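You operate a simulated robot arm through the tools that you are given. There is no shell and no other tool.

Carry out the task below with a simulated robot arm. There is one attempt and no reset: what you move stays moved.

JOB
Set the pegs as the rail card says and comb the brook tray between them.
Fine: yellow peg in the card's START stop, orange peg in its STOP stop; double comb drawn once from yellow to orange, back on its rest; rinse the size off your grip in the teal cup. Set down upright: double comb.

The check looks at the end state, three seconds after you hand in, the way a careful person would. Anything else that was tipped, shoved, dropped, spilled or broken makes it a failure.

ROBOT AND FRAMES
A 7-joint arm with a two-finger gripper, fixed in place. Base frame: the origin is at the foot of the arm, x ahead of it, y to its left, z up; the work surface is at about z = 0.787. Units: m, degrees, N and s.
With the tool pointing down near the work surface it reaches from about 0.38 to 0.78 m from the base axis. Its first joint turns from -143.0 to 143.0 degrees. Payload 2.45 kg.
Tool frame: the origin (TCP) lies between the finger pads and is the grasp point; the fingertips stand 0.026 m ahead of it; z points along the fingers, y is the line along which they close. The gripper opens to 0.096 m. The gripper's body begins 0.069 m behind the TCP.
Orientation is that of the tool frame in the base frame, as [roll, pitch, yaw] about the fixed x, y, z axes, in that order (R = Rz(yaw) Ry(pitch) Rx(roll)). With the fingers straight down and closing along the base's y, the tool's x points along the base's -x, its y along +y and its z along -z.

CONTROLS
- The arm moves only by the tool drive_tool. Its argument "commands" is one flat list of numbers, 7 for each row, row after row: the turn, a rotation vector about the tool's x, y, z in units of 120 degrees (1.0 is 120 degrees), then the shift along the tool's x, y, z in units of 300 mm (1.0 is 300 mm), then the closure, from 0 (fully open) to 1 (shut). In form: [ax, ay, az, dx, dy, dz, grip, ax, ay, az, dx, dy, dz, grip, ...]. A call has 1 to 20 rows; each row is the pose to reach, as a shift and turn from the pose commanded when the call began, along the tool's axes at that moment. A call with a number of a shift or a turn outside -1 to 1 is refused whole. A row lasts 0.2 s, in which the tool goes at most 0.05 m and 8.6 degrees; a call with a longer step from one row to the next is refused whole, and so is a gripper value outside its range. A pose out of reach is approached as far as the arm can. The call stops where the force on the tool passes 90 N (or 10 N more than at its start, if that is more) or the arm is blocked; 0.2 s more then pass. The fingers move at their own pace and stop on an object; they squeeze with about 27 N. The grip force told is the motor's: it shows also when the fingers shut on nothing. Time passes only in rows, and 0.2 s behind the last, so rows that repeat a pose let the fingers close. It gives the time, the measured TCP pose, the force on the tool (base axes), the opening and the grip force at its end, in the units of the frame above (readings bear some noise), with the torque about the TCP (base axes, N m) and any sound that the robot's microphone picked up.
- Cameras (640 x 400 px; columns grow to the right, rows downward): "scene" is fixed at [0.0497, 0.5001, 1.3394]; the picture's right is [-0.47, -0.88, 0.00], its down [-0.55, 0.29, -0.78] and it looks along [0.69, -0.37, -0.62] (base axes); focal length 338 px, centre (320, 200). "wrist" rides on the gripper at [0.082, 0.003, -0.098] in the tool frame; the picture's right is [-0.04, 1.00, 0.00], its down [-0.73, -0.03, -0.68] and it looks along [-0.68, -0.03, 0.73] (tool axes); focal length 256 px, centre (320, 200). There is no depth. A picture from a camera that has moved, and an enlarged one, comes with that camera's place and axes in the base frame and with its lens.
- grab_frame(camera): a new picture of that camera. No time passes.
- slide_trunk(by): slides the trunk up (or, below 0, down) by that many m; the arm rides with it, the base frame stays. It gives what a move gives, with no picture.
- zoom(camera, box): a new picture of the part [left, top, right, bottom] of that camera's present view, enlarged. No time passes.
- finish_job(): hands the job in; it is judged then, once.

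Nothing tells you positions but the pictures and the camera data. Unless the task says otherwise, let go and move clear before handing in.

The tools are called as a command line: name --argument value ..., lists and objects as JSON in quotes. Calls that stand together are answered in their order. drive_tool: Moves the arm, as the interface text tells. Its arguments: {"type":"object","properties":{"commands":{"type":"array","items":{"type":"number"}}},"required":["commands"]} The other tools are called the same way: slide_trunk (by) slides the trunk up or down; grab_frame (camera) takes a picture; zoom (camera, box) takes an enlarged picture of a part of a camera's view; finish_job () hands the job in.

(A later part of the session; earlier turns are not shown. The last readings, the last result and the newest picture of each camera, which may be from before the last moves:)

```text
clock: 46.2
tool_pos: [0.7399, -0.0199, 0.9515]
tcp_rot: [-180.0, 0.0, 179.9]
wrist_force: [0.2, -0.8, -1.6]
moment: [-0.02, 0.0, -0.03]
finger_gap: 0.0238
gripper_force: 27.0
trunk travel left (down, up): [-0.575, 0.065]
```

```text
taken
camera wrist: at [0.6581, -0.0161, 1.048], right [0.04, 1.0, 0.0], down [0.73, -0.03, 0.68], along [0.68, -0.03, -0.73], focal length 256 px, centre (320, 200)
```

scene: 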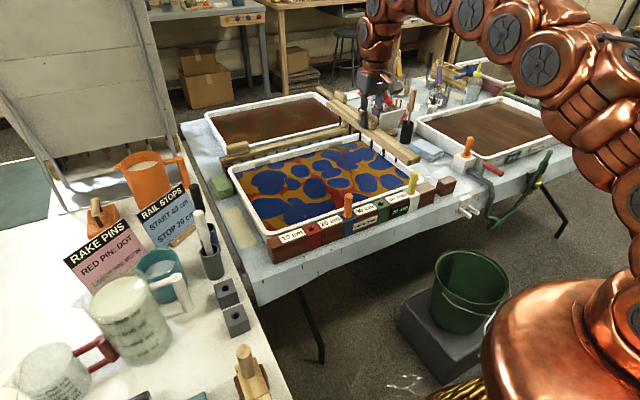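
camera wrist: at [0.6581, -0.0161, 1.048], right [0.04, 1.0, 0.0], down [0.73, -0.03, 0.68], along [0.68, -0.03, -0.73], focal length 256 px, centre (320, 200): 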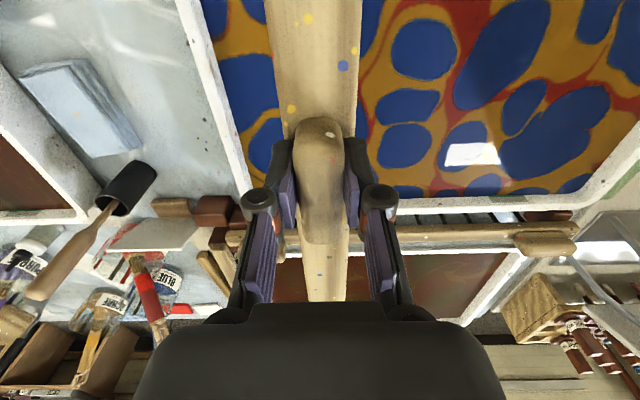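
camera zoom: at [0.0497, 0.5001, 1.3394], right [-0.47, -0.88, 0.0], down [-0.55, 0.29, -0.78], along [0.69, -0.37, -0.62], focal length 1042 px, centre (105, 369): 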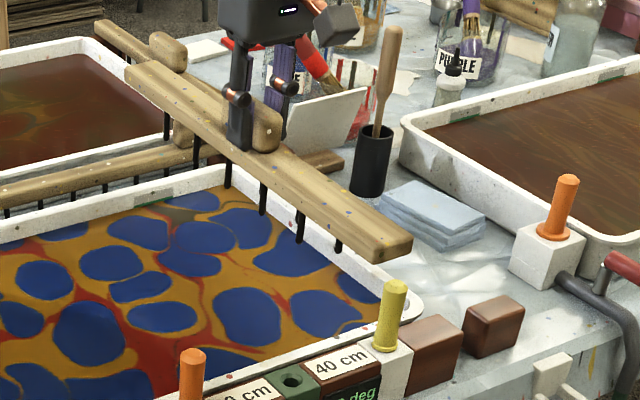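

The comb hovers level over the tray. I'll look closely at its ends and teeth against the tray and pegs.

zoom --camera "scene" --box '[340, 95, 420, 170]'

zoom --camera "scene" --box '[375, 130, 435, 200]'

zoom --camera "wrist" --box '[220, 180, 420, 310]'

```text
5.33 times, centred on (380, 132) of scene
camera zoom: at [0.0497, 0.5001, 1.3394], right [-0.47, -0.88, 0.0], down [-0.55, 0.29, -0.78], along [0.69, -0.37, -0.62], focal length 1806 px, centre (0, 560)
```

zoom: 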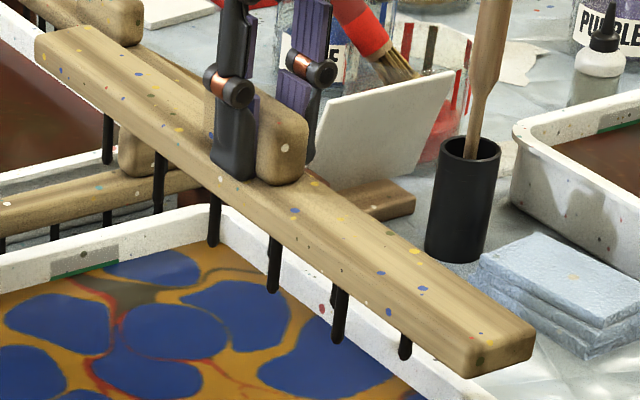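

```text
5.71 times, centred on (405, 165) of scene
camera zoom: at [0.0497, 0.5001, 1.3394], right [-0.47, -0.88, 0.0], down [-0.55, 0.29, -0.78], along [0.69, -0.37, -0.62], focal length 1935 px, centre (-166, 400)
```

zoom: 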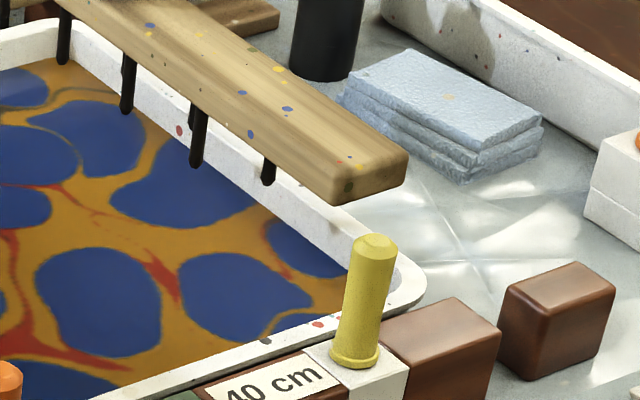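

```text
3.08 times, centred on (320, 245) of wrist
camera zoom: at [0.6581, -0.0161, 1.048], right [0.04, 1.0, 0.0], down [0.73, -0.03, 0.68], along [0.68, -0.03, -0.73], focal length 788 px, centre (320, 62)
```

zoom: 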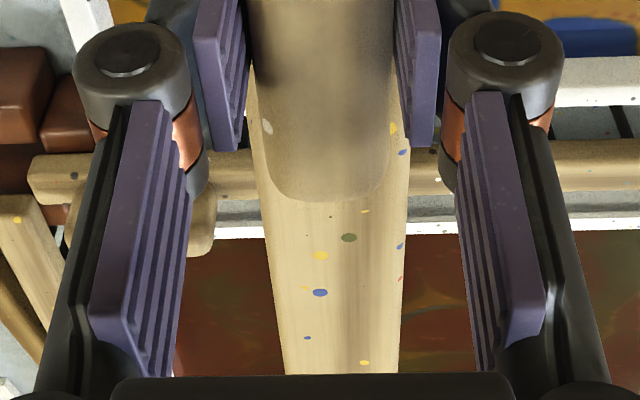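

zoom --camera "scene" --box '[350, 105, 390, 140]'

zoom --camera "scene" --box '[375, 130, 415, 165]'

```text
11.43 times, centred on (370, 122) of scene
camera zoom: at [0.0497, 0.5001, 1.3394], right [-0.47, -0.88, 0.0], down [-0.55, 0.29, -0.78], along [0.69, -0.37, -0.62], focal length 3869 px, centre (-251, 1086)
```

zoom: 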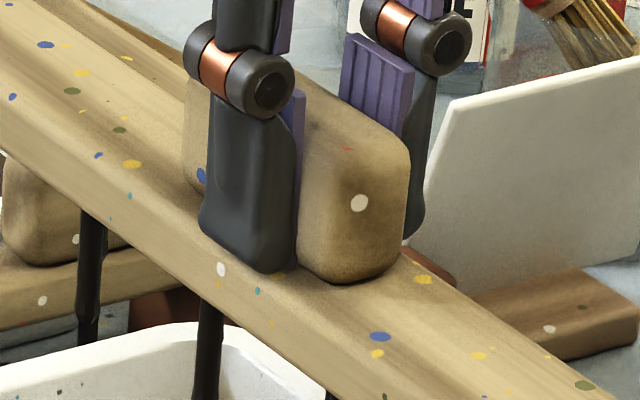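

```text
11.43 times, centred on (395, 148) of scene
camera zoom: at [0.0497, 0.5001, 1.3394], right [-0.47, -0.88, 0.0], down [-0.55, 0.29, -0.78], along [0.69, -0.37, -0.62], focal length 3869 px, centre (-537, 800)
```

zoom: 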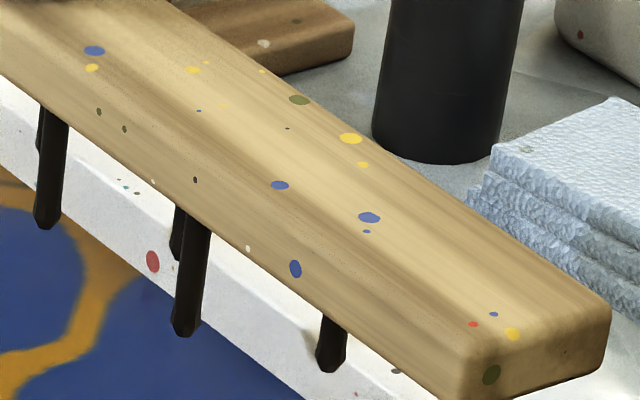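

The near teeth are about 1 cm inside the tray's near wall. I'll lower until the bar is just at peg-top height and check the gap to the yellow peg.

drive_tool --commands '[0, 0, 0, 0, 0, 0.05, 1, 0, 0, 0, 0, 0, 0.1, 1, 0, 0, 0, 0, 0, 0.14, 1, 0, 0, 0, 0, 0, 0.14, 1]'

zoom --camera "scene" --box '[375, 130, 435, 200]'

zoom --camera "scene" --box '[320, 90, 400, 150]'

grab_frame --camera "wrist"

```text
clock: 47.2
tool_pos: [0.7401, -0.0201, 0.9081]
tcp_rot: [180.0, 0.0, -180.0]
wrist_force: [0.1, 0.1, -0.8]
moment: [0.01, 0.01, 0.0]
finger_gap: 0.0236
gripper_force: 26.7
trunk travel left (down, up): [-0.575, 0.065]
```

```text
5.71 times, centred on (405, 165) of scene
camera zoom: at [0.0497, 0.5001, 1.3394], right [-0.47, -0.88, 0.0], down [-0.55, 0.29, -0.78], along [0.69, -0.37, -0.62], focal length 1935 px, centre (-166, 400)
```

zoom: 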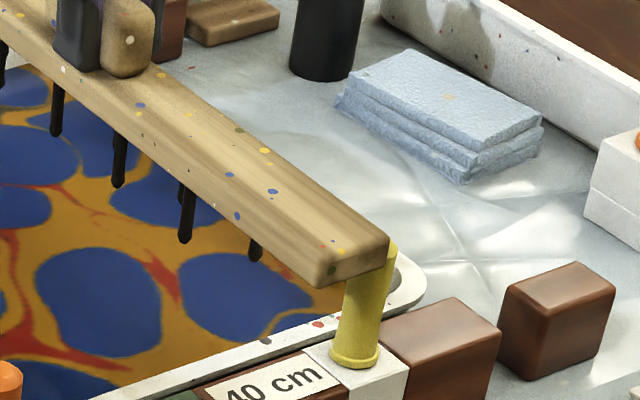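

```text
6.67 times, centred on (360, 120) of scene
camera zoom: at [0.0497, 0.5001, 1.3394], right [-0.47, -0.88, 0.0], down [-0.55, 0.29, -0.78], along [0.69, -0.37, -0.62], focal length 2257 px, centre (53, 733)
```

zoom: 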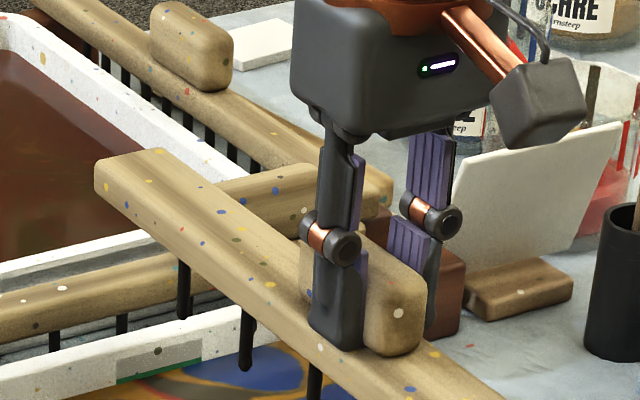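

```text
taken
camera wrist: at [0.6585, -0.016, 1.006], right [0.04, 1.0, 0.0], down [0.73, -0.03, 0.68], along [0.68, -0.03, -0.73], focal length 256 px, centre (320, 200)
```

wrist: 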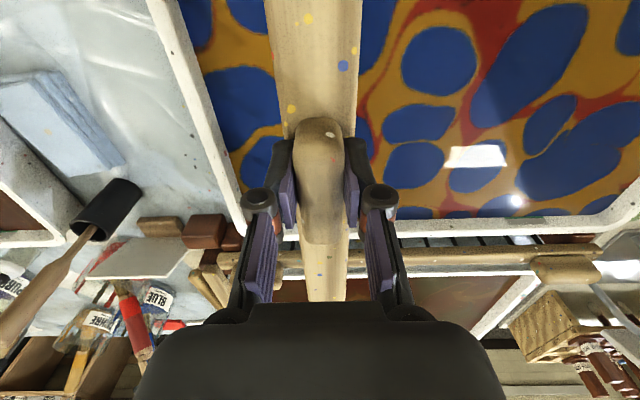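

The gap to the yellow peg is about 5 mm, so I'll add 2 mm for safety. Then I'll lower the teeth into the bath next to the yellow peg while watching for contact.

drive_tool --commands '[0, 0, 0, 0, 0.0067, 0.03, 1, 0, 0, 0, 0, 0.0067, 0.07, 1, 0, 0, 0, 0, 0.0067, 0.11, 1, 0, 0, 0, 0, 0.0067, 0.15, 1, 0, 0, 0, 0, 0.0067, 0.177, 1, 0, 0, 0, 0, 0.0067, 0.177, 1]'

zoom --camera "scene" --box '[375, 130, 435, 200]'

zoom --camera "scene" --box '[320, 90, 400, 150]'

grab_frame --camera "wrist"

```text
clock: 48.6
tool_pos: [0.742, -0.0181, 0.8556]
tcp_rot: [179.9, 0.0, 180.0]
wrist_force: [0.4, 0.7, -0.8]
moment: [-0.03, 0.04, -0.02]
finger_gap: 0.0234
gripper_force: 27.4
trunk travel left (down, up): [-0.575, 0.065]
```

```text
5.71 times, centred on (405, 165) of scene
camera zoom: at [0.0497, 0.5001, 1.3394], right [-0.47, -0.88, 0.0], down [-0.55, 0.29, -0.78], along [0.69, -0.37, -0.62], focal length 1935 px, centre (-166, 400)
```

zoom: 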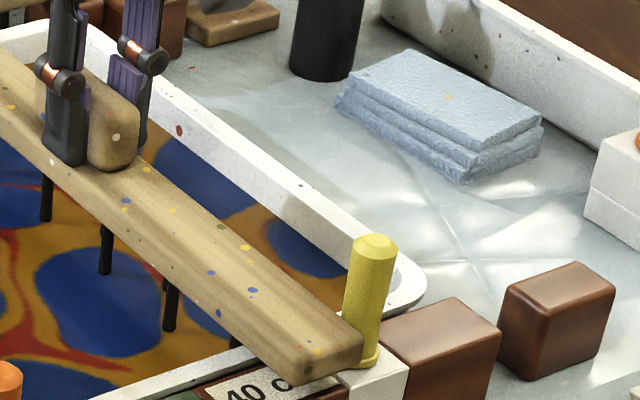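

```text
6.67 times, centred on (360, 120) of scene
camera zoom: at [0.0497, 0.5001, 1.3394], right [-0.47, -0.88, 0.0], down [-0.55, 0.29, -0.78], along [0.69, -0.37, -0.62], focal length 2257 px, centre (53, 733)
```

zoom: 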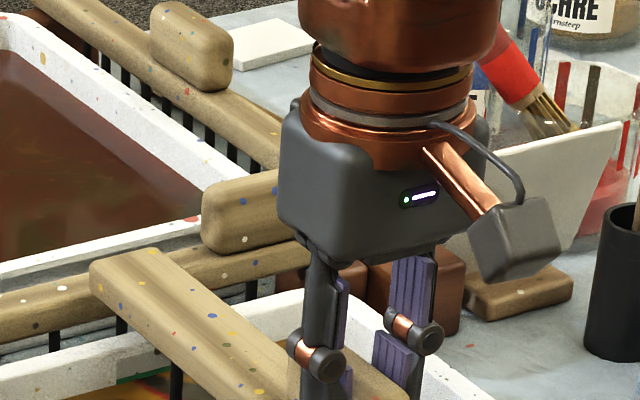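

```text
taken
camera wrist: at [0.6592, -0.0141, 0.9528], right [0.04, 1.0, 0.0], down [0.73, -0.03, 0.68], along [0.68, -0.03, -0.73], focal length 256 px, centre (320, 200)
```

wrist: 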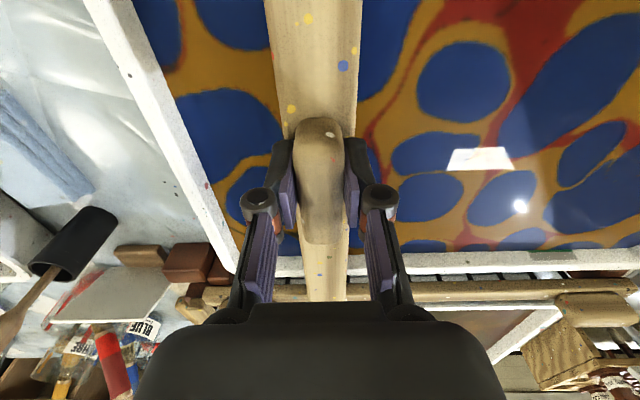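

Everything clears: the bar is just above the rail, the near tooth is inside the near wall and the far end is short of the back comb. I'll lower in small steps, watching the force.

drive_tool --commands '[0, 0, 0, 0, 0, 0.01, 1, 0, 0, 0, 0, 0, 0.02, 1, 0, 0, 0, 0, 0, 0.02, 1]'

drive_tool --commands '[0, 0, 0, 0, 0, 0.005, 1, 0, 0, 0, 0, 0, 0.01, 1, 0, 0, 0, 0, 0, 0.01, 1]'

zoom --camera "scene" --box '[375, 150, 435, 210]'

zoom --camera "scene" --box '[320, 110, 420, 200]'

```text
clock: 49.4
tool_pos: [0.7415, -0.0184, 0.8501]
tcp_rot: [179.9, 0.0, 179.9]
wrist_force: [0.7, -0.2, -1.2]
moment: [0.01, 0.03, -0.01]
finger_gap: 0.0234
gripper_force: 27.0
trunk travel left (down, up): [-0.575, 0.065]
```

```text
clock: 50.2
tool_pos: [0.7409, -0.0196, 0.8452]
tcp_rot: [-179.9, 0.0, 179.9]
wrist_force: [0.5, -0.1, -1.7]
moment: [-0.02, -0.01, -0.02]
finger_gap: 0.0236
gripper_force: 27.3
trunk travel left (down, up): [-0.575, 0.065]
```

```text
6.67 times, centred on (405, 180) of scene
camera zoom: at [0.0497, 0.5001, 1.3394], right [-0.47, -0.88, 0.0], down [-0.55, 0.29, -0.78], along [0.69, -0.37, -0.62], focal length 2257 px, centre (-247, 333)
```

zoom: 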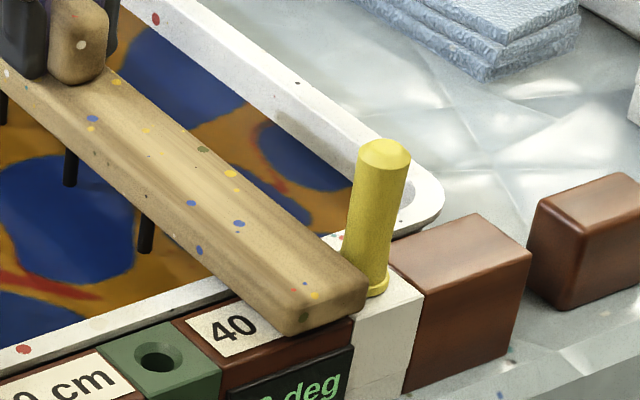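

```text
4.44 times, centred on (370, 155) of scene
camera zoom: at [0.0497, 0.5001, 1.3394], right [-0.47, -0.88, 0.0], down [-0.55, 0.29, -0.78], along [0.69, -0.37, -0.62], focal length 1505 px, centre (98, 400)
```

zoom: 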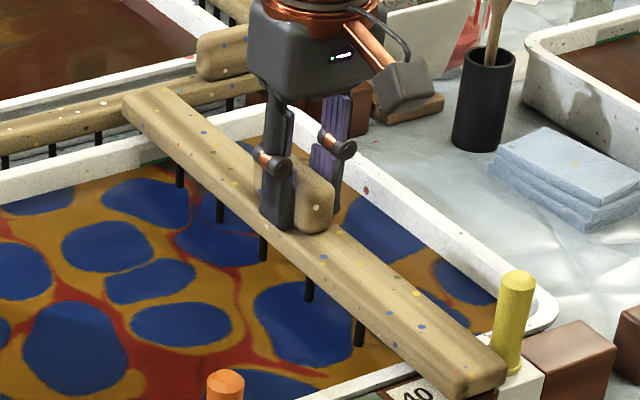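

The teeth are about 1 cm into the bath and nothing is touching. I'll draw the comb toward the orange peg and stop just short to check the gap.

drive_tool --commands '[0, 0, 0, 0, 0.03, 0, 1, 0, 0, 0, 0, 0.07, 0, 1, 0, 0, 0, 0, 0.11, 0, 1, 0, 0, 0, 0, 0.15, 0, 1, 0, 0, 0, 0, 0.19, 0, 1, 0, 0, 0, 0, 0.23, 0, 1, 0, 0, 0, 0, 0.27, 0, 1, 0, 0, 0, 0, 0.31, 0, 1, 0, 0, 0, 0, 0.35, 0, 1, 0, 0, 0, 0, 0.385, 0, 1, 0, 0, 0, 0, 0.405, 0, 1]'

grab_frame --camera "scene"

zoom --camera "scene" --box '[330, 160, 400, 230]'

zoom --camera "scene" --box '[250, 110, 400, 230]'

grab_frame --camera "wrist"

```text
clock: 52.6
tool_pos: [0.7406, 0.1037, 0.8457]
tcp_rot: [179.9, 0.1, -180.0]
wrist_force: [-0.3, -0.9, -0.6]
moment: [-0.01, 0.02, -0.03]
finger_gap: 0.0235
gripper_force: 27.0
trunk travel left (down, up): [-0.575, 0.065]
```

```text
taken
```

scene: 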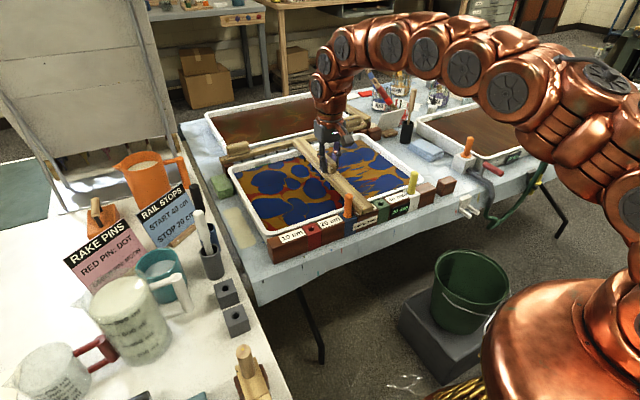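

```text
5.71 times, centred on (365, 195) of scene
camera zoom: at [0.0497, 0.5001, 1.3394], right [-0.47, -0.88, 0.0], down [-0.55, 0.29, -0.78], along [0.69, -0.37, -0.62], focal length 1935 px, centre (63, 229)
```

zoom: 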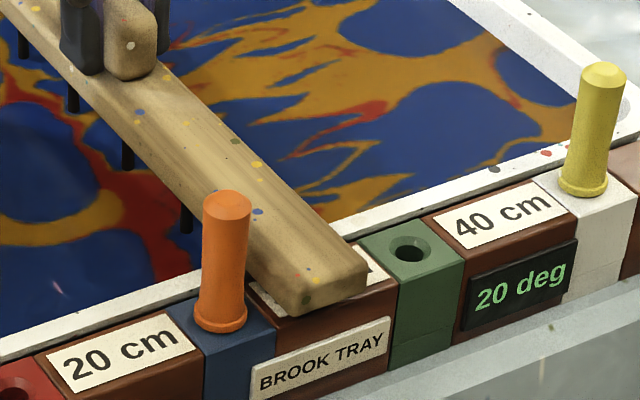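

```text
3.33 times, centred on (325, 170) of scene
camera zoom: at [0.0497, 0.5001, 1.3394], right [-0.47, -0.88, 0.0], down [-0.55, 0.29, -0.78], along [0.69, -0.37, -0.62], focal length 1128 px, centre (303, 300)
```

zoom: 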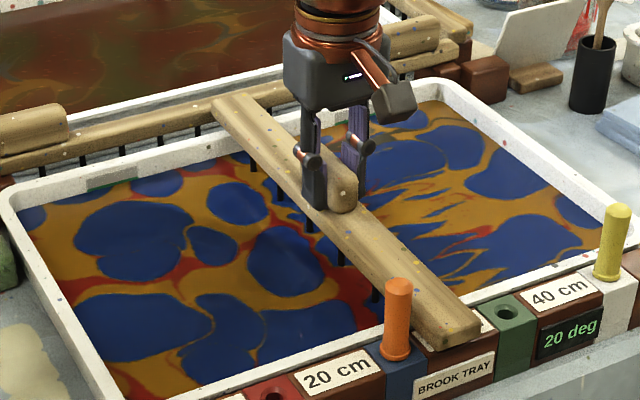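

```text
taken
camera wrist: at [0.6585, 0.1074, 0.9434], right [0.04, 1.0, 0.0], down [0.73, -0.03, 0.68], along [0.68, -0.03, -0.73], focal length 256 px, centre (320, 200)
```

wrist: 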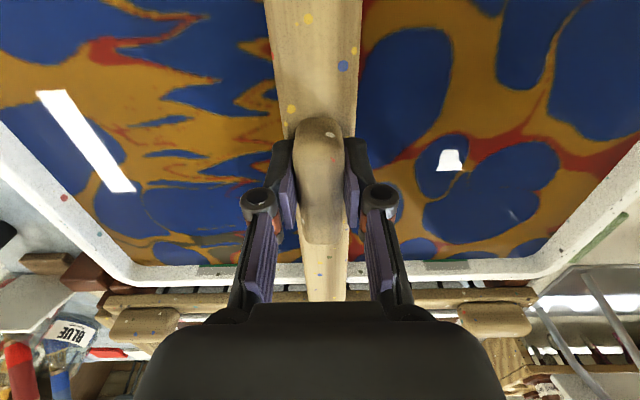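

The pattern is being combed cleanly, with about 12 mm of gap left to the orange peg. I'll finish the last 8 to 9 mm, then lift straight out.

drive_tool --commands '[0, 0, 0, 0, 0.012, 0, 1, 0, 0, 0, 0, 0.022, 0, 1, 0, 0, 0, 0, 0.029, 0, 1, 0, 0, 0, 0, 0.029, 0, 1]'

zoom --camera "scene" --box '[330, 160, 400, 230]'

```text
clock: 53.6
tool_pos: [0.7417, 0.1118, 0.8454]
tcp_rot: [180.0, 0.0, -179.9]
wrist_force: [-0.6, -0.8, -1.2]
moment: [-0.02, -0.01, -0.02]
finger_gap: 0.0238
gripper_force: 26.8
trunk travel left (down, up): [-0.575, 0.065]
```

```text
5.71 times, centred on (365, 195) of scene
camera zoom: at [0.0497, 0.5001, 1.3394], right [-0.47, -0.88, 0.0], down [-0.55, 0.29, -0.78], along [0.69, -0.37, -0.62], focal length 1935 px, centre (63, 229)
```

zoom: 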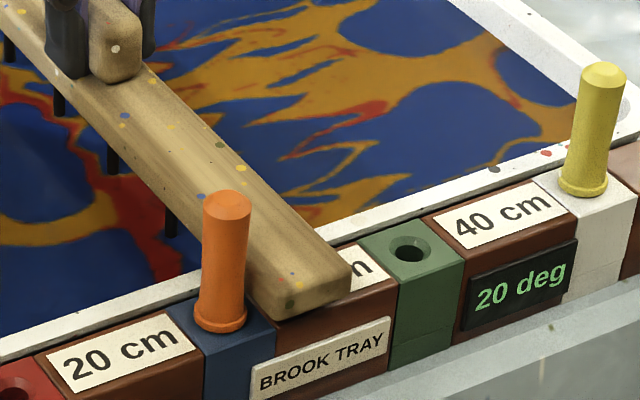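

The bar is just short of the orange peg. I'll lift straight out and pause over the tray to let it drip.

drive_tool --commands '[0, 0, 0, 0, 0, -0.02, 1, 0, 0, 0, 0, 0, -0.05, 1, 0, 0, 0, 0, 0, -0.09, 1, 0, 0, 0, 0, 0, -0.14, 1, 0, 0, 0, 0, 0, -0.2, 1, 0, 0, 0, 0, 0, -0.26, 1, 0, 0, 0, 0, 0, -0.32, 1, 0, 0, 0, 0, 0, -0.347, 1, 0, 0, 0, 0, 0, -0.347, 1, 0, 0, 0, 0, 0, -0.347, 1, 0, 0, 0, 0, 0, -0.347, 1, 0, 0, 0, 0, 0, -0.347, 1, 0, 0, 0, 0, 0, -0.347, 1]'

zoom --camera "scene" --box '[230, 80, 440, 240]'

grab_frame --camera "wrist"

```text
clock: 56.4
tool_pos: [0.7413, 0.1122, 0.9502]
tcp_rot: [179.9, -0.1, 180.0]
wrist_force: [0.3, -0.6, -0.6]
moment: [-0.06, 0.03, 0.01]
finger_gap: 0.0237
gripper_force: 26.9
trunk travel left (down, up): [-0.575, 0.065]
```

```text
2.50 times, centred on (335, 160) of scene
camera zoom: at [0.0497, 0.5001, 1.3394], right [-0.47, -0.88, 0.0], down [-0.55, 0.29, -0.78], along [0.69, -0.37, -0.62], focal length 846 px, centre (282, 300)
```

zoom: 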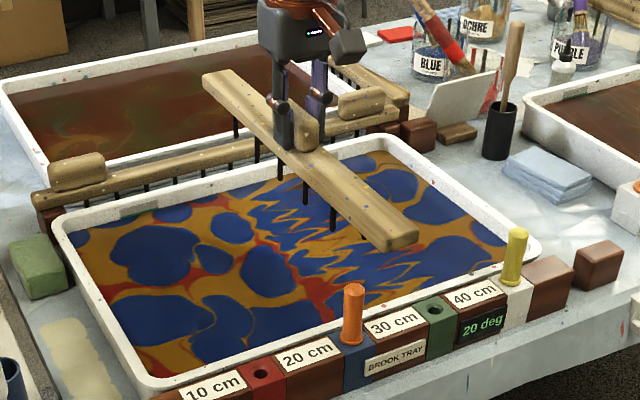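

```text
taken
camera wrist: at [0.6587, 0.1163, 1.0476], right [0.04, 1.0, 0.0], down [0.73, -0.03, 0.68], along [0.68, -0.03, -0.73], focal length 256 px, centre (320, 200)
```

wrist: 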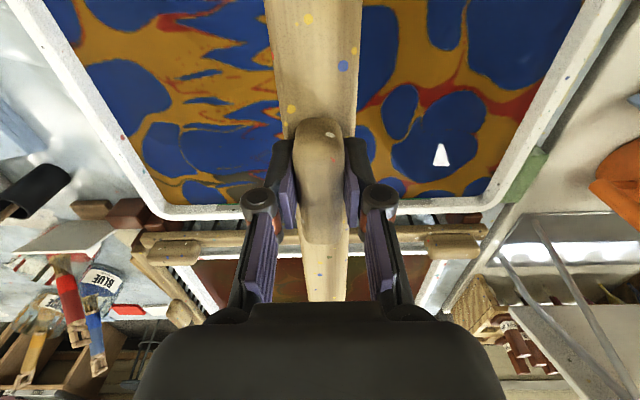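

The tray is combed with the crisp pattern and both pegs stand. I'll carry the comb back over its rests.

drive_tool --commands '[0, 0, 0, 0, -0.07, 0, 1, 0, 0, 0, 0, -0.16, 0, 1, 0, 0, 0, -0.01, -0.26, 0, 1, 0, 0, 0, -0.02, -0.36, 0, 1, 0, 0, 0, -0.03, -0.46, 0, 1, 0, 0, 0, -0.0333, -0.54, 0, 1, 0, 0, 0, -0.0333, -0.6, 0, 1]'

drive_tool --commands '[0, 0, 0, 0, -0.08, 0, 1, 0, 0, 0, 0, -0.17, 0, 1, 0, 0, 0, 0, -0.26, 0, 1, 0, 0, 0, 0, -0.34, 0, 1, 0, 0, 0, 0, -0.4, 0, 1, 0, 0, 0, 0, -0.4273, 0, 1, 0, 0, 0, 0, -0.4273, 0, 1]'

zoom --camera "scene" --box '[350, 70, 480, 200]'

grab_frame --camera "wrist"

```text
clock: 58.0
tool_pos: [0.7525, -0.0691, 0.95]
tcp_rot: [-180.0, 0.1, -179.9]
wrist_force: [0.3, 0.9, -1.5]
moment: [0.02, -0.01, -0.03]
finger_gap: 0.0237
gripper_force: 26.8
trunk travel left (down, up): [-0.575, 0.065]
```

```text
clock: 59.6
tool_pos: [0.7495, -0.1982, 0.9497]
tcp_rot: [-180.0, -0.1, 179.8]
wrist_force: [1.1, -0.2, -0.6]
moment: [0.01, 0.03, 0.0]
finger_gap: 0.0234
gripper_force: 26.8
trunk travel left (down, up): [-0.575, 0.065]
```

```text
3.08 times, centred on (415, 135) of scene
camera zoom: at [0.0497, 0.5001, 1.3394], right [-0.47, -0.88, 0.0], down [-0.55, 0.29, -0.78], along [0.69, -0.37, -0.62], focal length 1042 px, centre (28, 400)
```

zoom: 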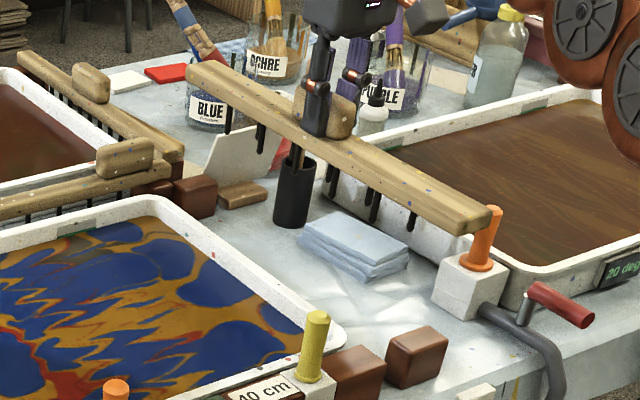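

```text
taken
camera wrist: at [0.6669, -0.194, 1.0477], right [0.04, 1.0, 0.0], down [0.73, -0.03, 0.68], along [0.68, -0.03, -0.73], focal length 256 px, centre (320, 200)
```

wrist: 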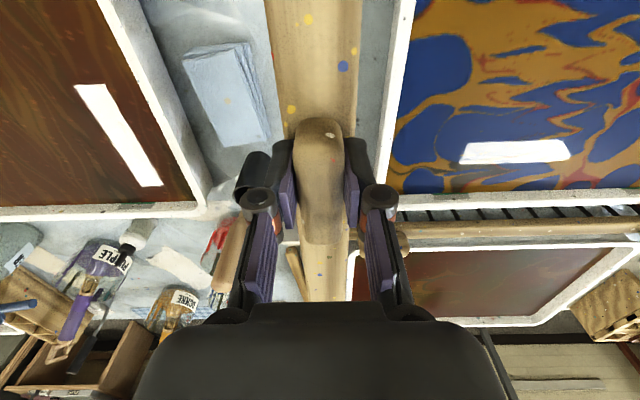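

The comb is back at its pick-up x and y. I'll lower most of the way and check.

drive_tool --commands '[0, 0, 0, 0, 0, 0.07, 1, 0, 0, 0, 0, 0, 0.14, 1, 0, 0, 0, 0, 0, 0.21, 1, 0, 0, 0, 0, 0, 0.28, 1, 0, 0, 0, 0, 0, 0.33, 1, 0, 0, 0, 0, 0, 0.357, 1, 0, 0, 0, 0, 0, 0.357, 1]'

zoom --camera "scene" --box '[410, 140, 480, 210]'

zoom --camera "scene" --box '[340, 95, 430, 165]'

```text
clock: 61.2
tool_pos: [0.7504, -0.1965, 0.8424]
tcp_rot: [180.0, 0.0, -179.9]
wrist_force: [-0.1, 0.3, -0.9]
moment: [0.0, 0.04, 0.01]
finger_gap: 0.0234
gripper_force: 27.5
trunk travel left (down, up): [-0.575, 0.065]
```

```text
5.71 times, centred on (445, 175) of scene
camera zoom: at [0.0497, 0.5001, 1.3394], right [-0.47, -0.88, 0.0], down [-0.55, 0.29, -0.78], along [0.69, -0.37, -0.62], focal length 1935 px, centre (-394, 343)
```

zoom: 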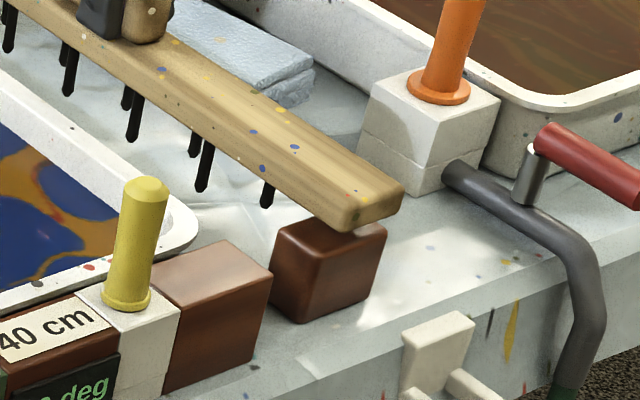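

```text
5.71 times, centred on (385, 130) of scene
camera zoom: at [0.0497, 0.5001, 1.3394], right [-0.47, -0.88, 0.0], down [-0.55, 0.29, -0.78], along [0.69, -0.37, -0.62], focal length 1935 px, centre (-51, 600)
```

zoom: 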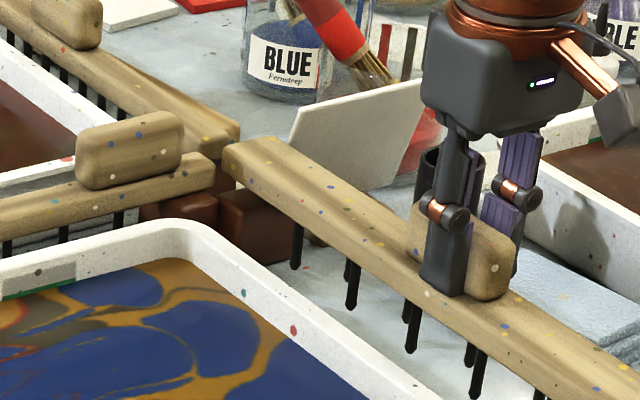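

It's aligned with both rest blocks and about 12 mm above them. I'll lower gently.

drive_tool --commands '[0, 0, 0, 0, 0, 0.012, 1, 0, 0, 0, 0, 0, 0.024, 1, 0, 0, 0, 0, 0, 0.034, 1, 0, 0, 0, 0, 0, 0.038, 1, 0, 0, 0, 0, 0, 0.038, 1]'

zoom --camera "scene" --box '[410, 140, 480, 210]'

```text
clock: 62.4
tool_pos: [0.7506, -0.197, 0.8325]
tcp_rot: [-180.0, 0.0, 179.9]
wrist_force: [0.1, -0.4, -2.2]
moment: [0.01, 0.02, -0.03]
finger_gap: 0.0236
gripper_force: 26.5
trunk travel left (down, up): [-0.575, 0.065]
```

```text
5.71 times, centred on (445, 175) of scene
camera zoom: at [0.0497, 0.5001, 1.3394], right [-0.47, -0.88, 0.0], down [-0.55, 0.29, -0.78], along [0.69, -0.37, -0.62], focal length 1935 px, centre (-394, 343)
```

zoom: 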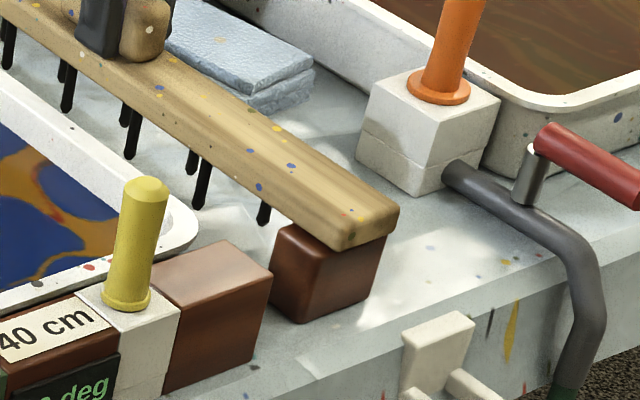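

It's just about touching. I'll lower another millimetre to confirm support before releasing.

drive_tool --commands '[0, 0, 0, 0, 0, 0.002, 1, 0, 0, 0, 0, 0, 0.003, 1, 0, 0, 0, 0, 0, 0.003, 1]'

```text
clock: 63.2
tool_pos: [0.7503, -0.1969, 0.8311]
tcp_rot: [180.0, 0.0, -180.0]
wrist_force: [1.2, 0.3, 2.6]
moment: [0.02, -0.01, -0.02]
finger_gap: 0.0234
gripper_force: 26.9
trunk travel left (down, up): [-0.575, 0.065]
```

The rests now carry the comb, at +2.6 N. I'll open and rise clear.

drive_tool --commands '[0, 0, 0, 0, 0, 0, 0.7, 0, 0, 0, 0, 0, 0, 0.5, 0, 0, 0, 0, 0, 0, 0.35, 0, 0, 0, 0, 0, 0, 0.3, 0, 0, 0, 0, 0, -0.04, 0.3, 0, 0, 0, 0, 0, -0.12, 0.3, 0, 0, 0, 0, 0, -0.24, 0.3, 0, 0, 0, 0, 0, -0.38, 0.3, 0, 0, 0, 0, 0, -0.5, 0.3, 0, 0, 0, 0, 0, -0.5, 0.3]'

grab_frame --camera "wrist"

grab_frame --camera "scene"

zoom --camera "scene" --box '[350, 90, 480, 210]'

```text
clock: 65.4
tool_pos: [0.745, -0.1947, 0.98]
tcp_rot: [-179.9, 0.1, -180.0]
wrist_force: [-0.4, 0.1, 0.6]
moment: [-0.03, -0.03, 0.0]
finger_gap: 0.0673
gripper_force: 0.1
out of reach, approached as far as the arm can: row 9, 10
trunk travel left (down, up): [-0.575, 0.065]
```

```text
taken
camera wrist: at [0.663, -0.1906, 1.0776], right [0.04, 1.0, 0.0], down [0.73, -0.03, 0.68], along [0.68, -0.03, -0.73], focal length 256 px, centre (320, 200)
```

wrist: 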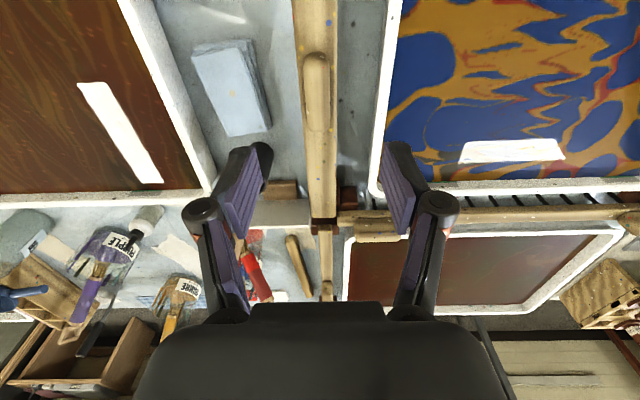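

```text
taken
```

scene: 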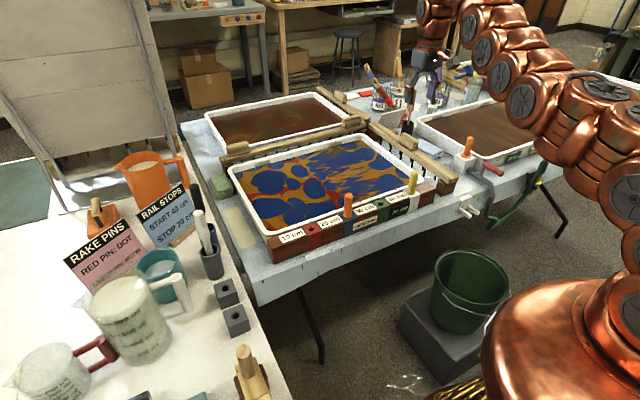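

```text
3.33 times, centred on (415, 150) of scene
camera zoom: at [0.0497, 0.5001, 1.3394], right [-0.47, -0.88, 0.0], down [-0.55, 0.29, -0.78], along [0.69, -0.37, -0.62], focal length 1128 px, centre (3, 367)
```

zoom: 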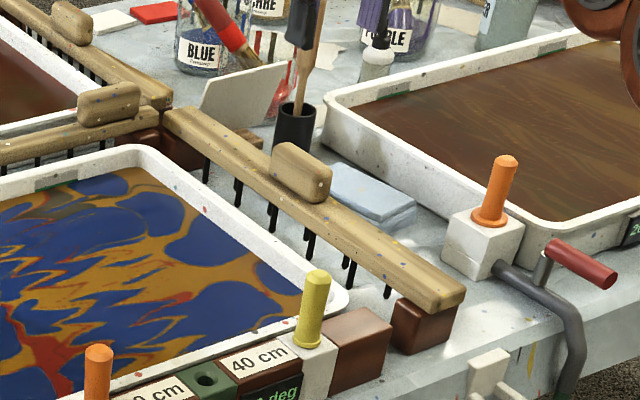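

The comb is back on its rests, upright and in its old place. Next is the rinse: the teal cup's rim centre is near (0.589, 0.573, 0.83), about 0.82 m out, so I'll need to yaw and tilt the tool outward. I'll move over there to take a better look.

drive_tool --commands '[0, 0, 0, 0.083, 0.105, 0, 0.4, 0, 0, 0, 0.167, 0.21, 0, 0.4, 0, 0, 0, 0.25, 0.315, 0, 0.4, 0, 0, 0, 0.333, 0.42, 0, 0.4, 0, 0, 0, 0.417, 0.525, 0, 0.4, 0, 0, 0, 0.5, 0.63, 0, 0.4]'

drive_tool --commands '[0, 0, 0, 0.048, 0.121, -0.01, 0.4, 0, 0, 0, 0.095, 0.243, -0.02, 0.4, 0, 0, 0, 0.143, 0.364, -0.03, 0.4, 0, 0, 0, 0.19, 0.486, -0.04, 0.4, 0, 0, 0, 0.238, 0.607, -0.05, 0.4, 0, 0, 0, 0.286, 0.729, -0.06, 0.4, 0, 0, 0, 0.333, 0.85, -0.067, 0.4]'

drive_tool --commands '[0, 0, -0.053, 0.009, 0.086, 0, 0.4, 0, 0, -0.105, 0.019, 0.171, 0, 0.4, 0, 0, -0.158, 0.028, 0.257, 0, 0.4, 0, 0, -0.21, 0.038, 0.343, 0, 0.4, 0, 0, -0.263, 0.047, 0.429, 0, 0.4, 0, 0, -0.316, 0.057, 0.514, 0, 0.4, 0, 0, -0.368, 0.067, 0.6, 0, 0.4, 0, 0, -0.368, 0.067, 0.6, 0, 0.4]'

grab_frame --camera "wrist"

grab_frame --camera "scene"

```text
clock: 66.8
tool_pos: [0.5956, -0.004, 0.9805]
tcp_rot: [-180.0, 0.0, 179.9]
wrist_force: [0.2, -0.5, 0.1]
moment: [0.01, 0.03, 0.05]
finger_gap: 0.0576
gripper_force: 0.0
trunk travel left (down, up): [-0.575, 0.065]
```

```text
clock: 68.4
tool_pos: [0.4942, 0.2516, 0.9986]
tcp_rot: [179.9, 0.0, 179.9]
wrist_force: [-1.6, 0.5, 0.0]
moment: [0.02, 0.0, 0.0]
finger_gap: 0.0574
gripper_force: 0.0
trunk travel left (down, up): [-0.575, 0.065]
```

```text
clock: 70.2
tool_pos: [0.4754, 0.4307, 0.9982]
tcp_rot: [-180.0, -0.1, -135.8]
wrist_force: [0.6, 0.3, 0.1]
moment: [-0.01, 0.03, 0.0]
finger_gap: 0.0574
gripper_force: 0.2
trunk travel left (down, up): [-0.575, 0.065]
```

```text
taken
camera wrist: at [0.4134, 0.3769, 1.096], right [-0.67, 0.74, 0.0], down [0.55, 0.49, 0.68], along [0.51, 0.45, -0.73], focal length 256 px, centre (320, 200)
```

wrist: 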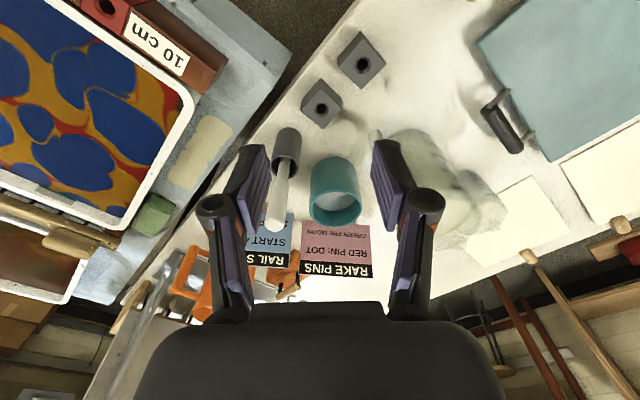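

```text
taken
```

scene: 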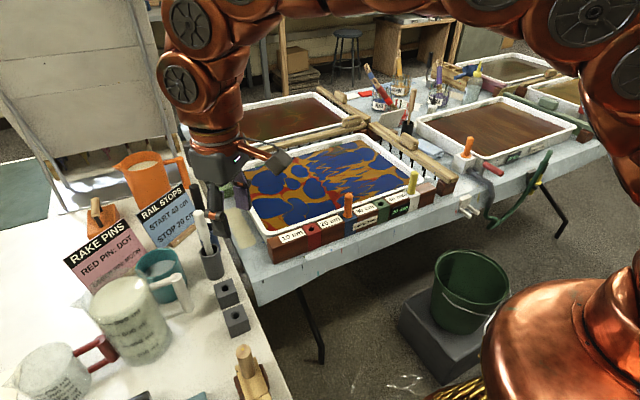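

The teal cup is straight ahead now. I'll zoom in to measure its rim and water level.

zoom --camera "wrist" --box '[260, 120, 400, 240]'

zoom --camera "scene" --box '[110, 220, 230, 320]'

```text
3.33 times, centred on (330, 180) of wrist
camera zoom: at [0.4134, 0.3769, 1.096], right [-0.67, 0.74, 0.0], down [0.55, 0.49, 0.68], along [0.51, 0.45, -0.73], focal length 853 px, centre (287, 267)
```

zoom: 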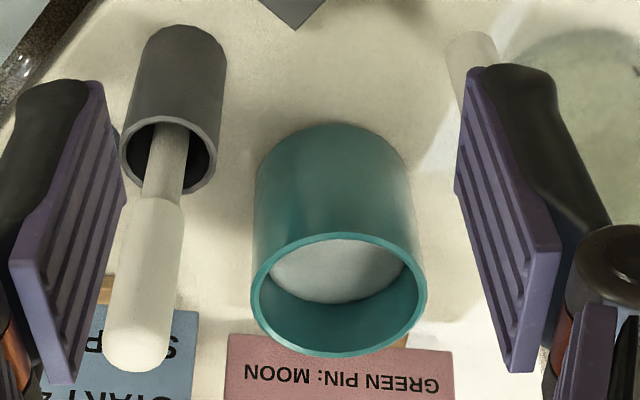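

```text
4.00 times, centred on (170, 270) of scene
camera zoom: at [0.0497, 0.5001, 1.3394], right [-0.47, -0.88, 0.0], down [-0.55, 0.29, -0.78], along [0.69, -0.37, -0.62], focal length 1354 px, centre (920, -80)
```

zoom: 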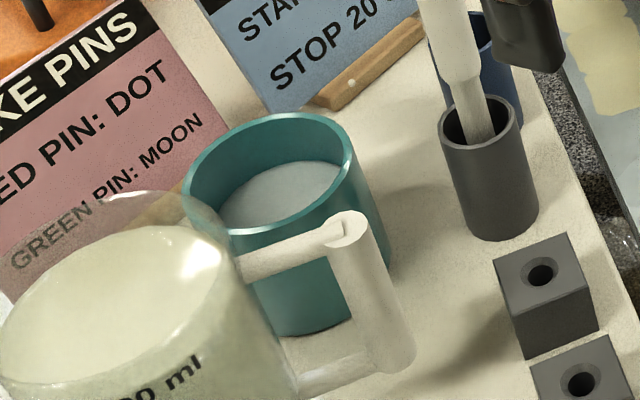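

The rim centre is at (0.596, 0.574, 0.825), the inner width is about 7 cm, and the water is about 3 cm below the rim. The tall jug and its handle are close by, so I'll measure those next.

zoom --camera "wrist" --box '[360, 110, 520, 250]'

zoom --camera "scene" --box '[80, 240, 220, 370]'

```text
2.86 times, centred on (440, 180) of wrist
camera zoom: at [0.4134, 0.3769, 1.096], right [-0.67, 0.74, 0.0], down [0.55, 0.49, 0.68], along [0.51, 0.45, -0.73], focal length 731 px, centre (-23, 257)
```

zoom: 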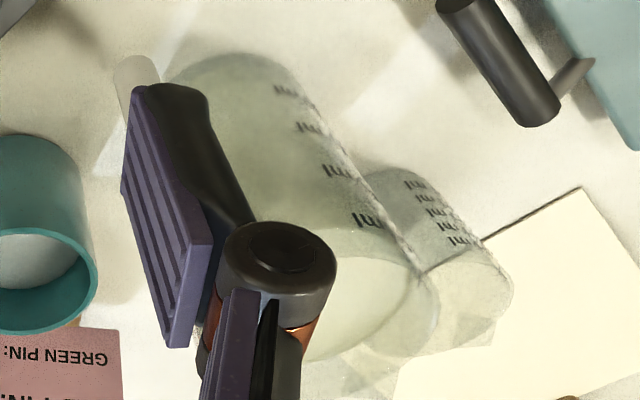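

```text
3.08 times, centred on (150, 305) of scene
camera zoom: at [0.0497, 0.5001, 1.3394], right [-0.47, -0.88, 0.0], down [-0.55, 0.29, -0.78], along [0.69, -0.37, -0.62], focal length 1042 px, centre (843, -123)
```

zoom: 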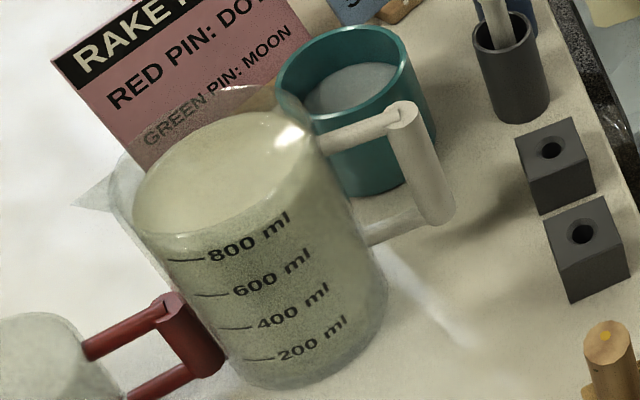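

The jug's rim is at about 0.905 and the brush top at about 0.92, and a 16° outward tilt leaves more than 1 cm clearance to both. I'll narrow the fingers and tilt here, well above everything.

drive_tool --commands '[0, -0.045, 0, 0, 0, 0, 0.7, 0, -0.09, 0, 0, 0, 0, 0.85, 0, -0.1333, 0, 0, 0, 0, 0.9, 0, -0.1333, 0, 0, 0, 0, 0.9]'

grab_frame --camera "wrist"

grab_frame --camera "scene"

```text
clock: 71.2
tool_pos: [0.475, 0.431, 0.9973]
tcp_rot: [180.0, 16.0, -136.0]
wrist_force: [0.3, -0.4, -0.3]
moment: [-0.01, -0.02, 0.01]
finger_gap: 0.0095
gripper_force: 0.1
trunk travel left (down, up): [-0.575, 0.065]
```

```text
taken
camera wrist: at [0.3965, 0.3603, 1.0698], right [-0.67, 0.74, 0.01], down [0.39, 0.34, 0.85], along [0.63, 0.58, -0.52], focal length 256 px, centre (320, 200)
```

wrist: 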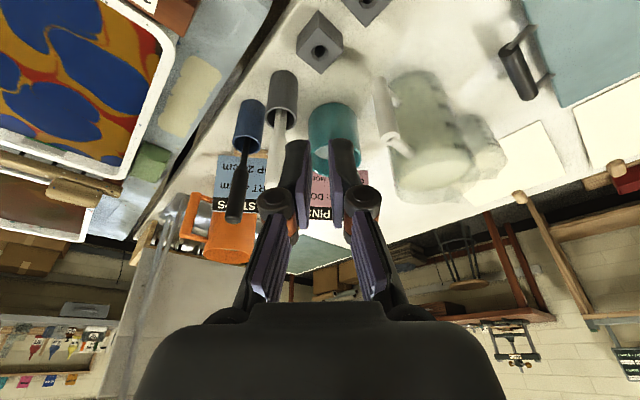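

```text
taken
```

scene: 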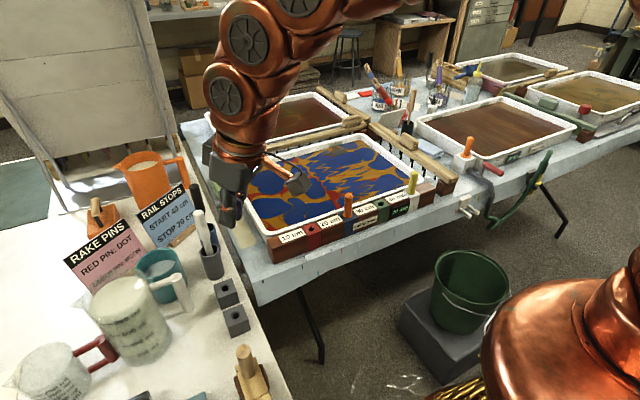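

The tilt is as intended. Now I'll move over the teal cup at a safe height.

drive_tool --commands '[0, 0, 0, -0.092, 0.01, 0.054, 0.9, 0, 0, 0, -0.184, 0.02, 0.108, 0.9, 0, 0, 0, -0.276, 0.03, 0.162, 0.9, 0, 0, 0, -0.368, 0.041, 0.216, 0.9, 0, 0, 0, -0.46, 0.051, 0.27, 0.9, 0, 0, 0, -0.5517, 0.061, 0.3243, 0.9, 0, 0, 0, -0.5517, 0.061, 0.3243, 0.9]'

grab_frame --camera "wrist"

zoom --camera "wrist" --box '[220, 60, 440, 220]'

zoom --camera "scene" --box '[80, 160, 260, 320]'

```text
clock: 72.8
tool_pos: [0.5953, 0.5746, 0.9492]
tcp_rot: [180.0, 15.9, -135.9]
wrist_force: [0.1, 1.3, -0.8]
moment: [-0.01, -0.04, 0.01]
finger_gap: 0.0098
gripper_force: 0.1
trunk travel left (down, up): [-0.575, 0.065]
```

```text
taken
camera wrist: at [0.5175, 0.5035, 1.0204], right [-0.67, 0.74, 0.01], down [0.39, 0.34, 0.85], along [0.63, 0.57, -0.52], focal length 256 px, centre (320, 200)
```

wrist: 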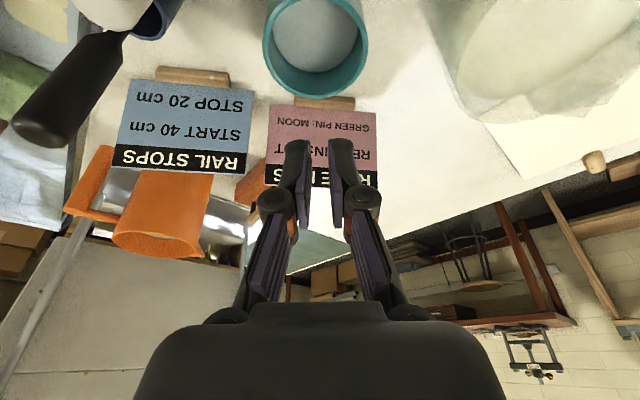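

```text
2.50 times, centred on (330, 140) of wrist
camera zoom: at [0.5175, 0.5035, 1.0204], right [-0.67, 0.74, 0.01], down [0.39, 0.34, 0.85], along [0.63, 0.57, -0.52], focal length 640 px, centre (295, 350)
```

zoom: 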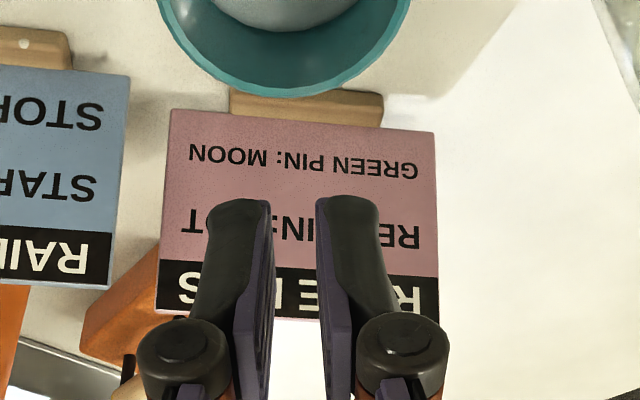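

```text
2.50 times, centred on (170, 240) of scene
camera zoom: at [0.0497, 0.5001, 1.3394], right [-0.47, -0.88, 0.0], down [-0.55, 0.29, -0.78], along [0.69, -0.37, -0.62], focal length 846 px, centre (695, 100)
```

zoom: 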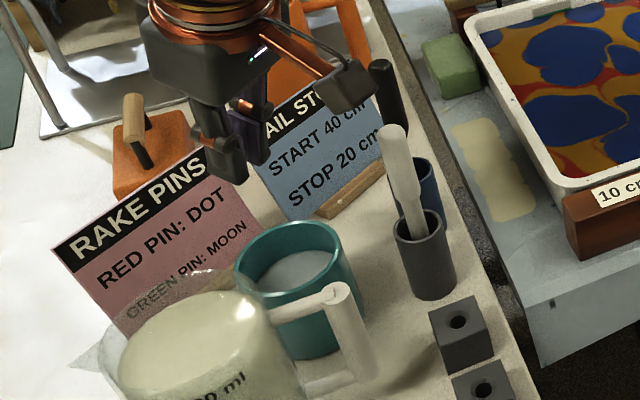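

I'm over the cup with an offset of about 2 mm. I'll correct it and descend to just above the rim.

drive_tool --commands '[0, 0, 0, 0.024, -0.008, 0.084, 0.9, 0, 0, 0, 0.048, -0.008, 0.169, 0.9, 0, 0, 0, 0.0724, -0.008, 0.2533, 0.9, 0, 0, 0, 0.0724, -0.008, 0.2533, 0.9]'

zoom --camera "scene" --box '[80, 180, 240, 320]'

grab_frame --camera "wrist"

```text
clock: 73.8
tool_pos: [0.5968, 0.5716, 0.8719]
tcp_rot: [179.9, 16.0, -135.9]
wrist_force: [-0.4, 0.1, 0.0]
moment: [-0.01, 0.01, -0.02]
finger_gap: 0.0097
gripper_force: 0.0
trunk travel left (down, up): [-0.575, 0.065]
```

```text
2.86 times, centred on (160, 250) of scene
camera zoom: at [0.0497, 0.5001, 1.3394], right [-0.47, -0.88, 0.0], down [-0.55, 0.29, -0.78], along [0.69, -0.37, -0.62], focal length 967 px, centre (777, 57)
```

zoom: 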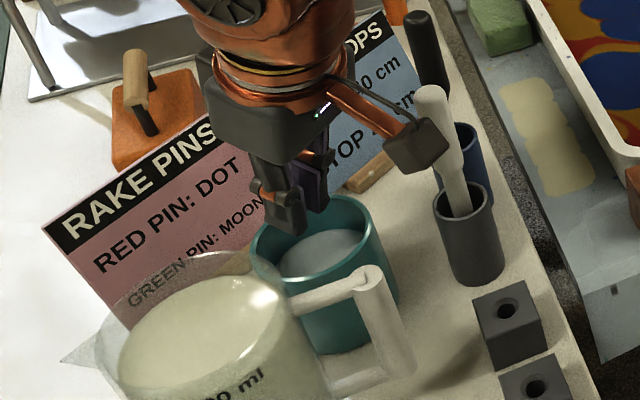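

```text
taken
camera wrist: at [0.5186, 0.5012, 0.9428], right [-0.67, 0.74, 0.01], down [0.39, 0.34, 0.85], along [0.63, 0.57, -0.52], focal length 256 px, centre (320, 200)
```

wrist: 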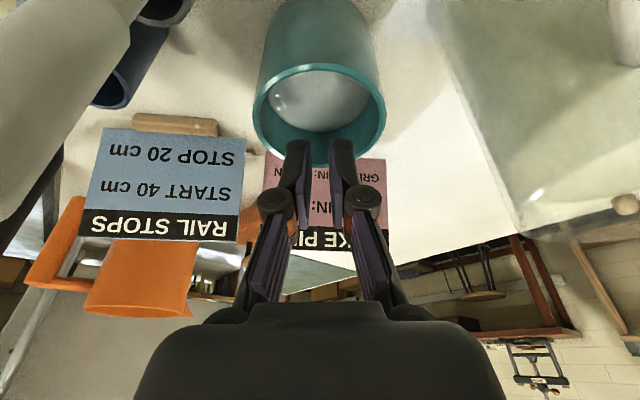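

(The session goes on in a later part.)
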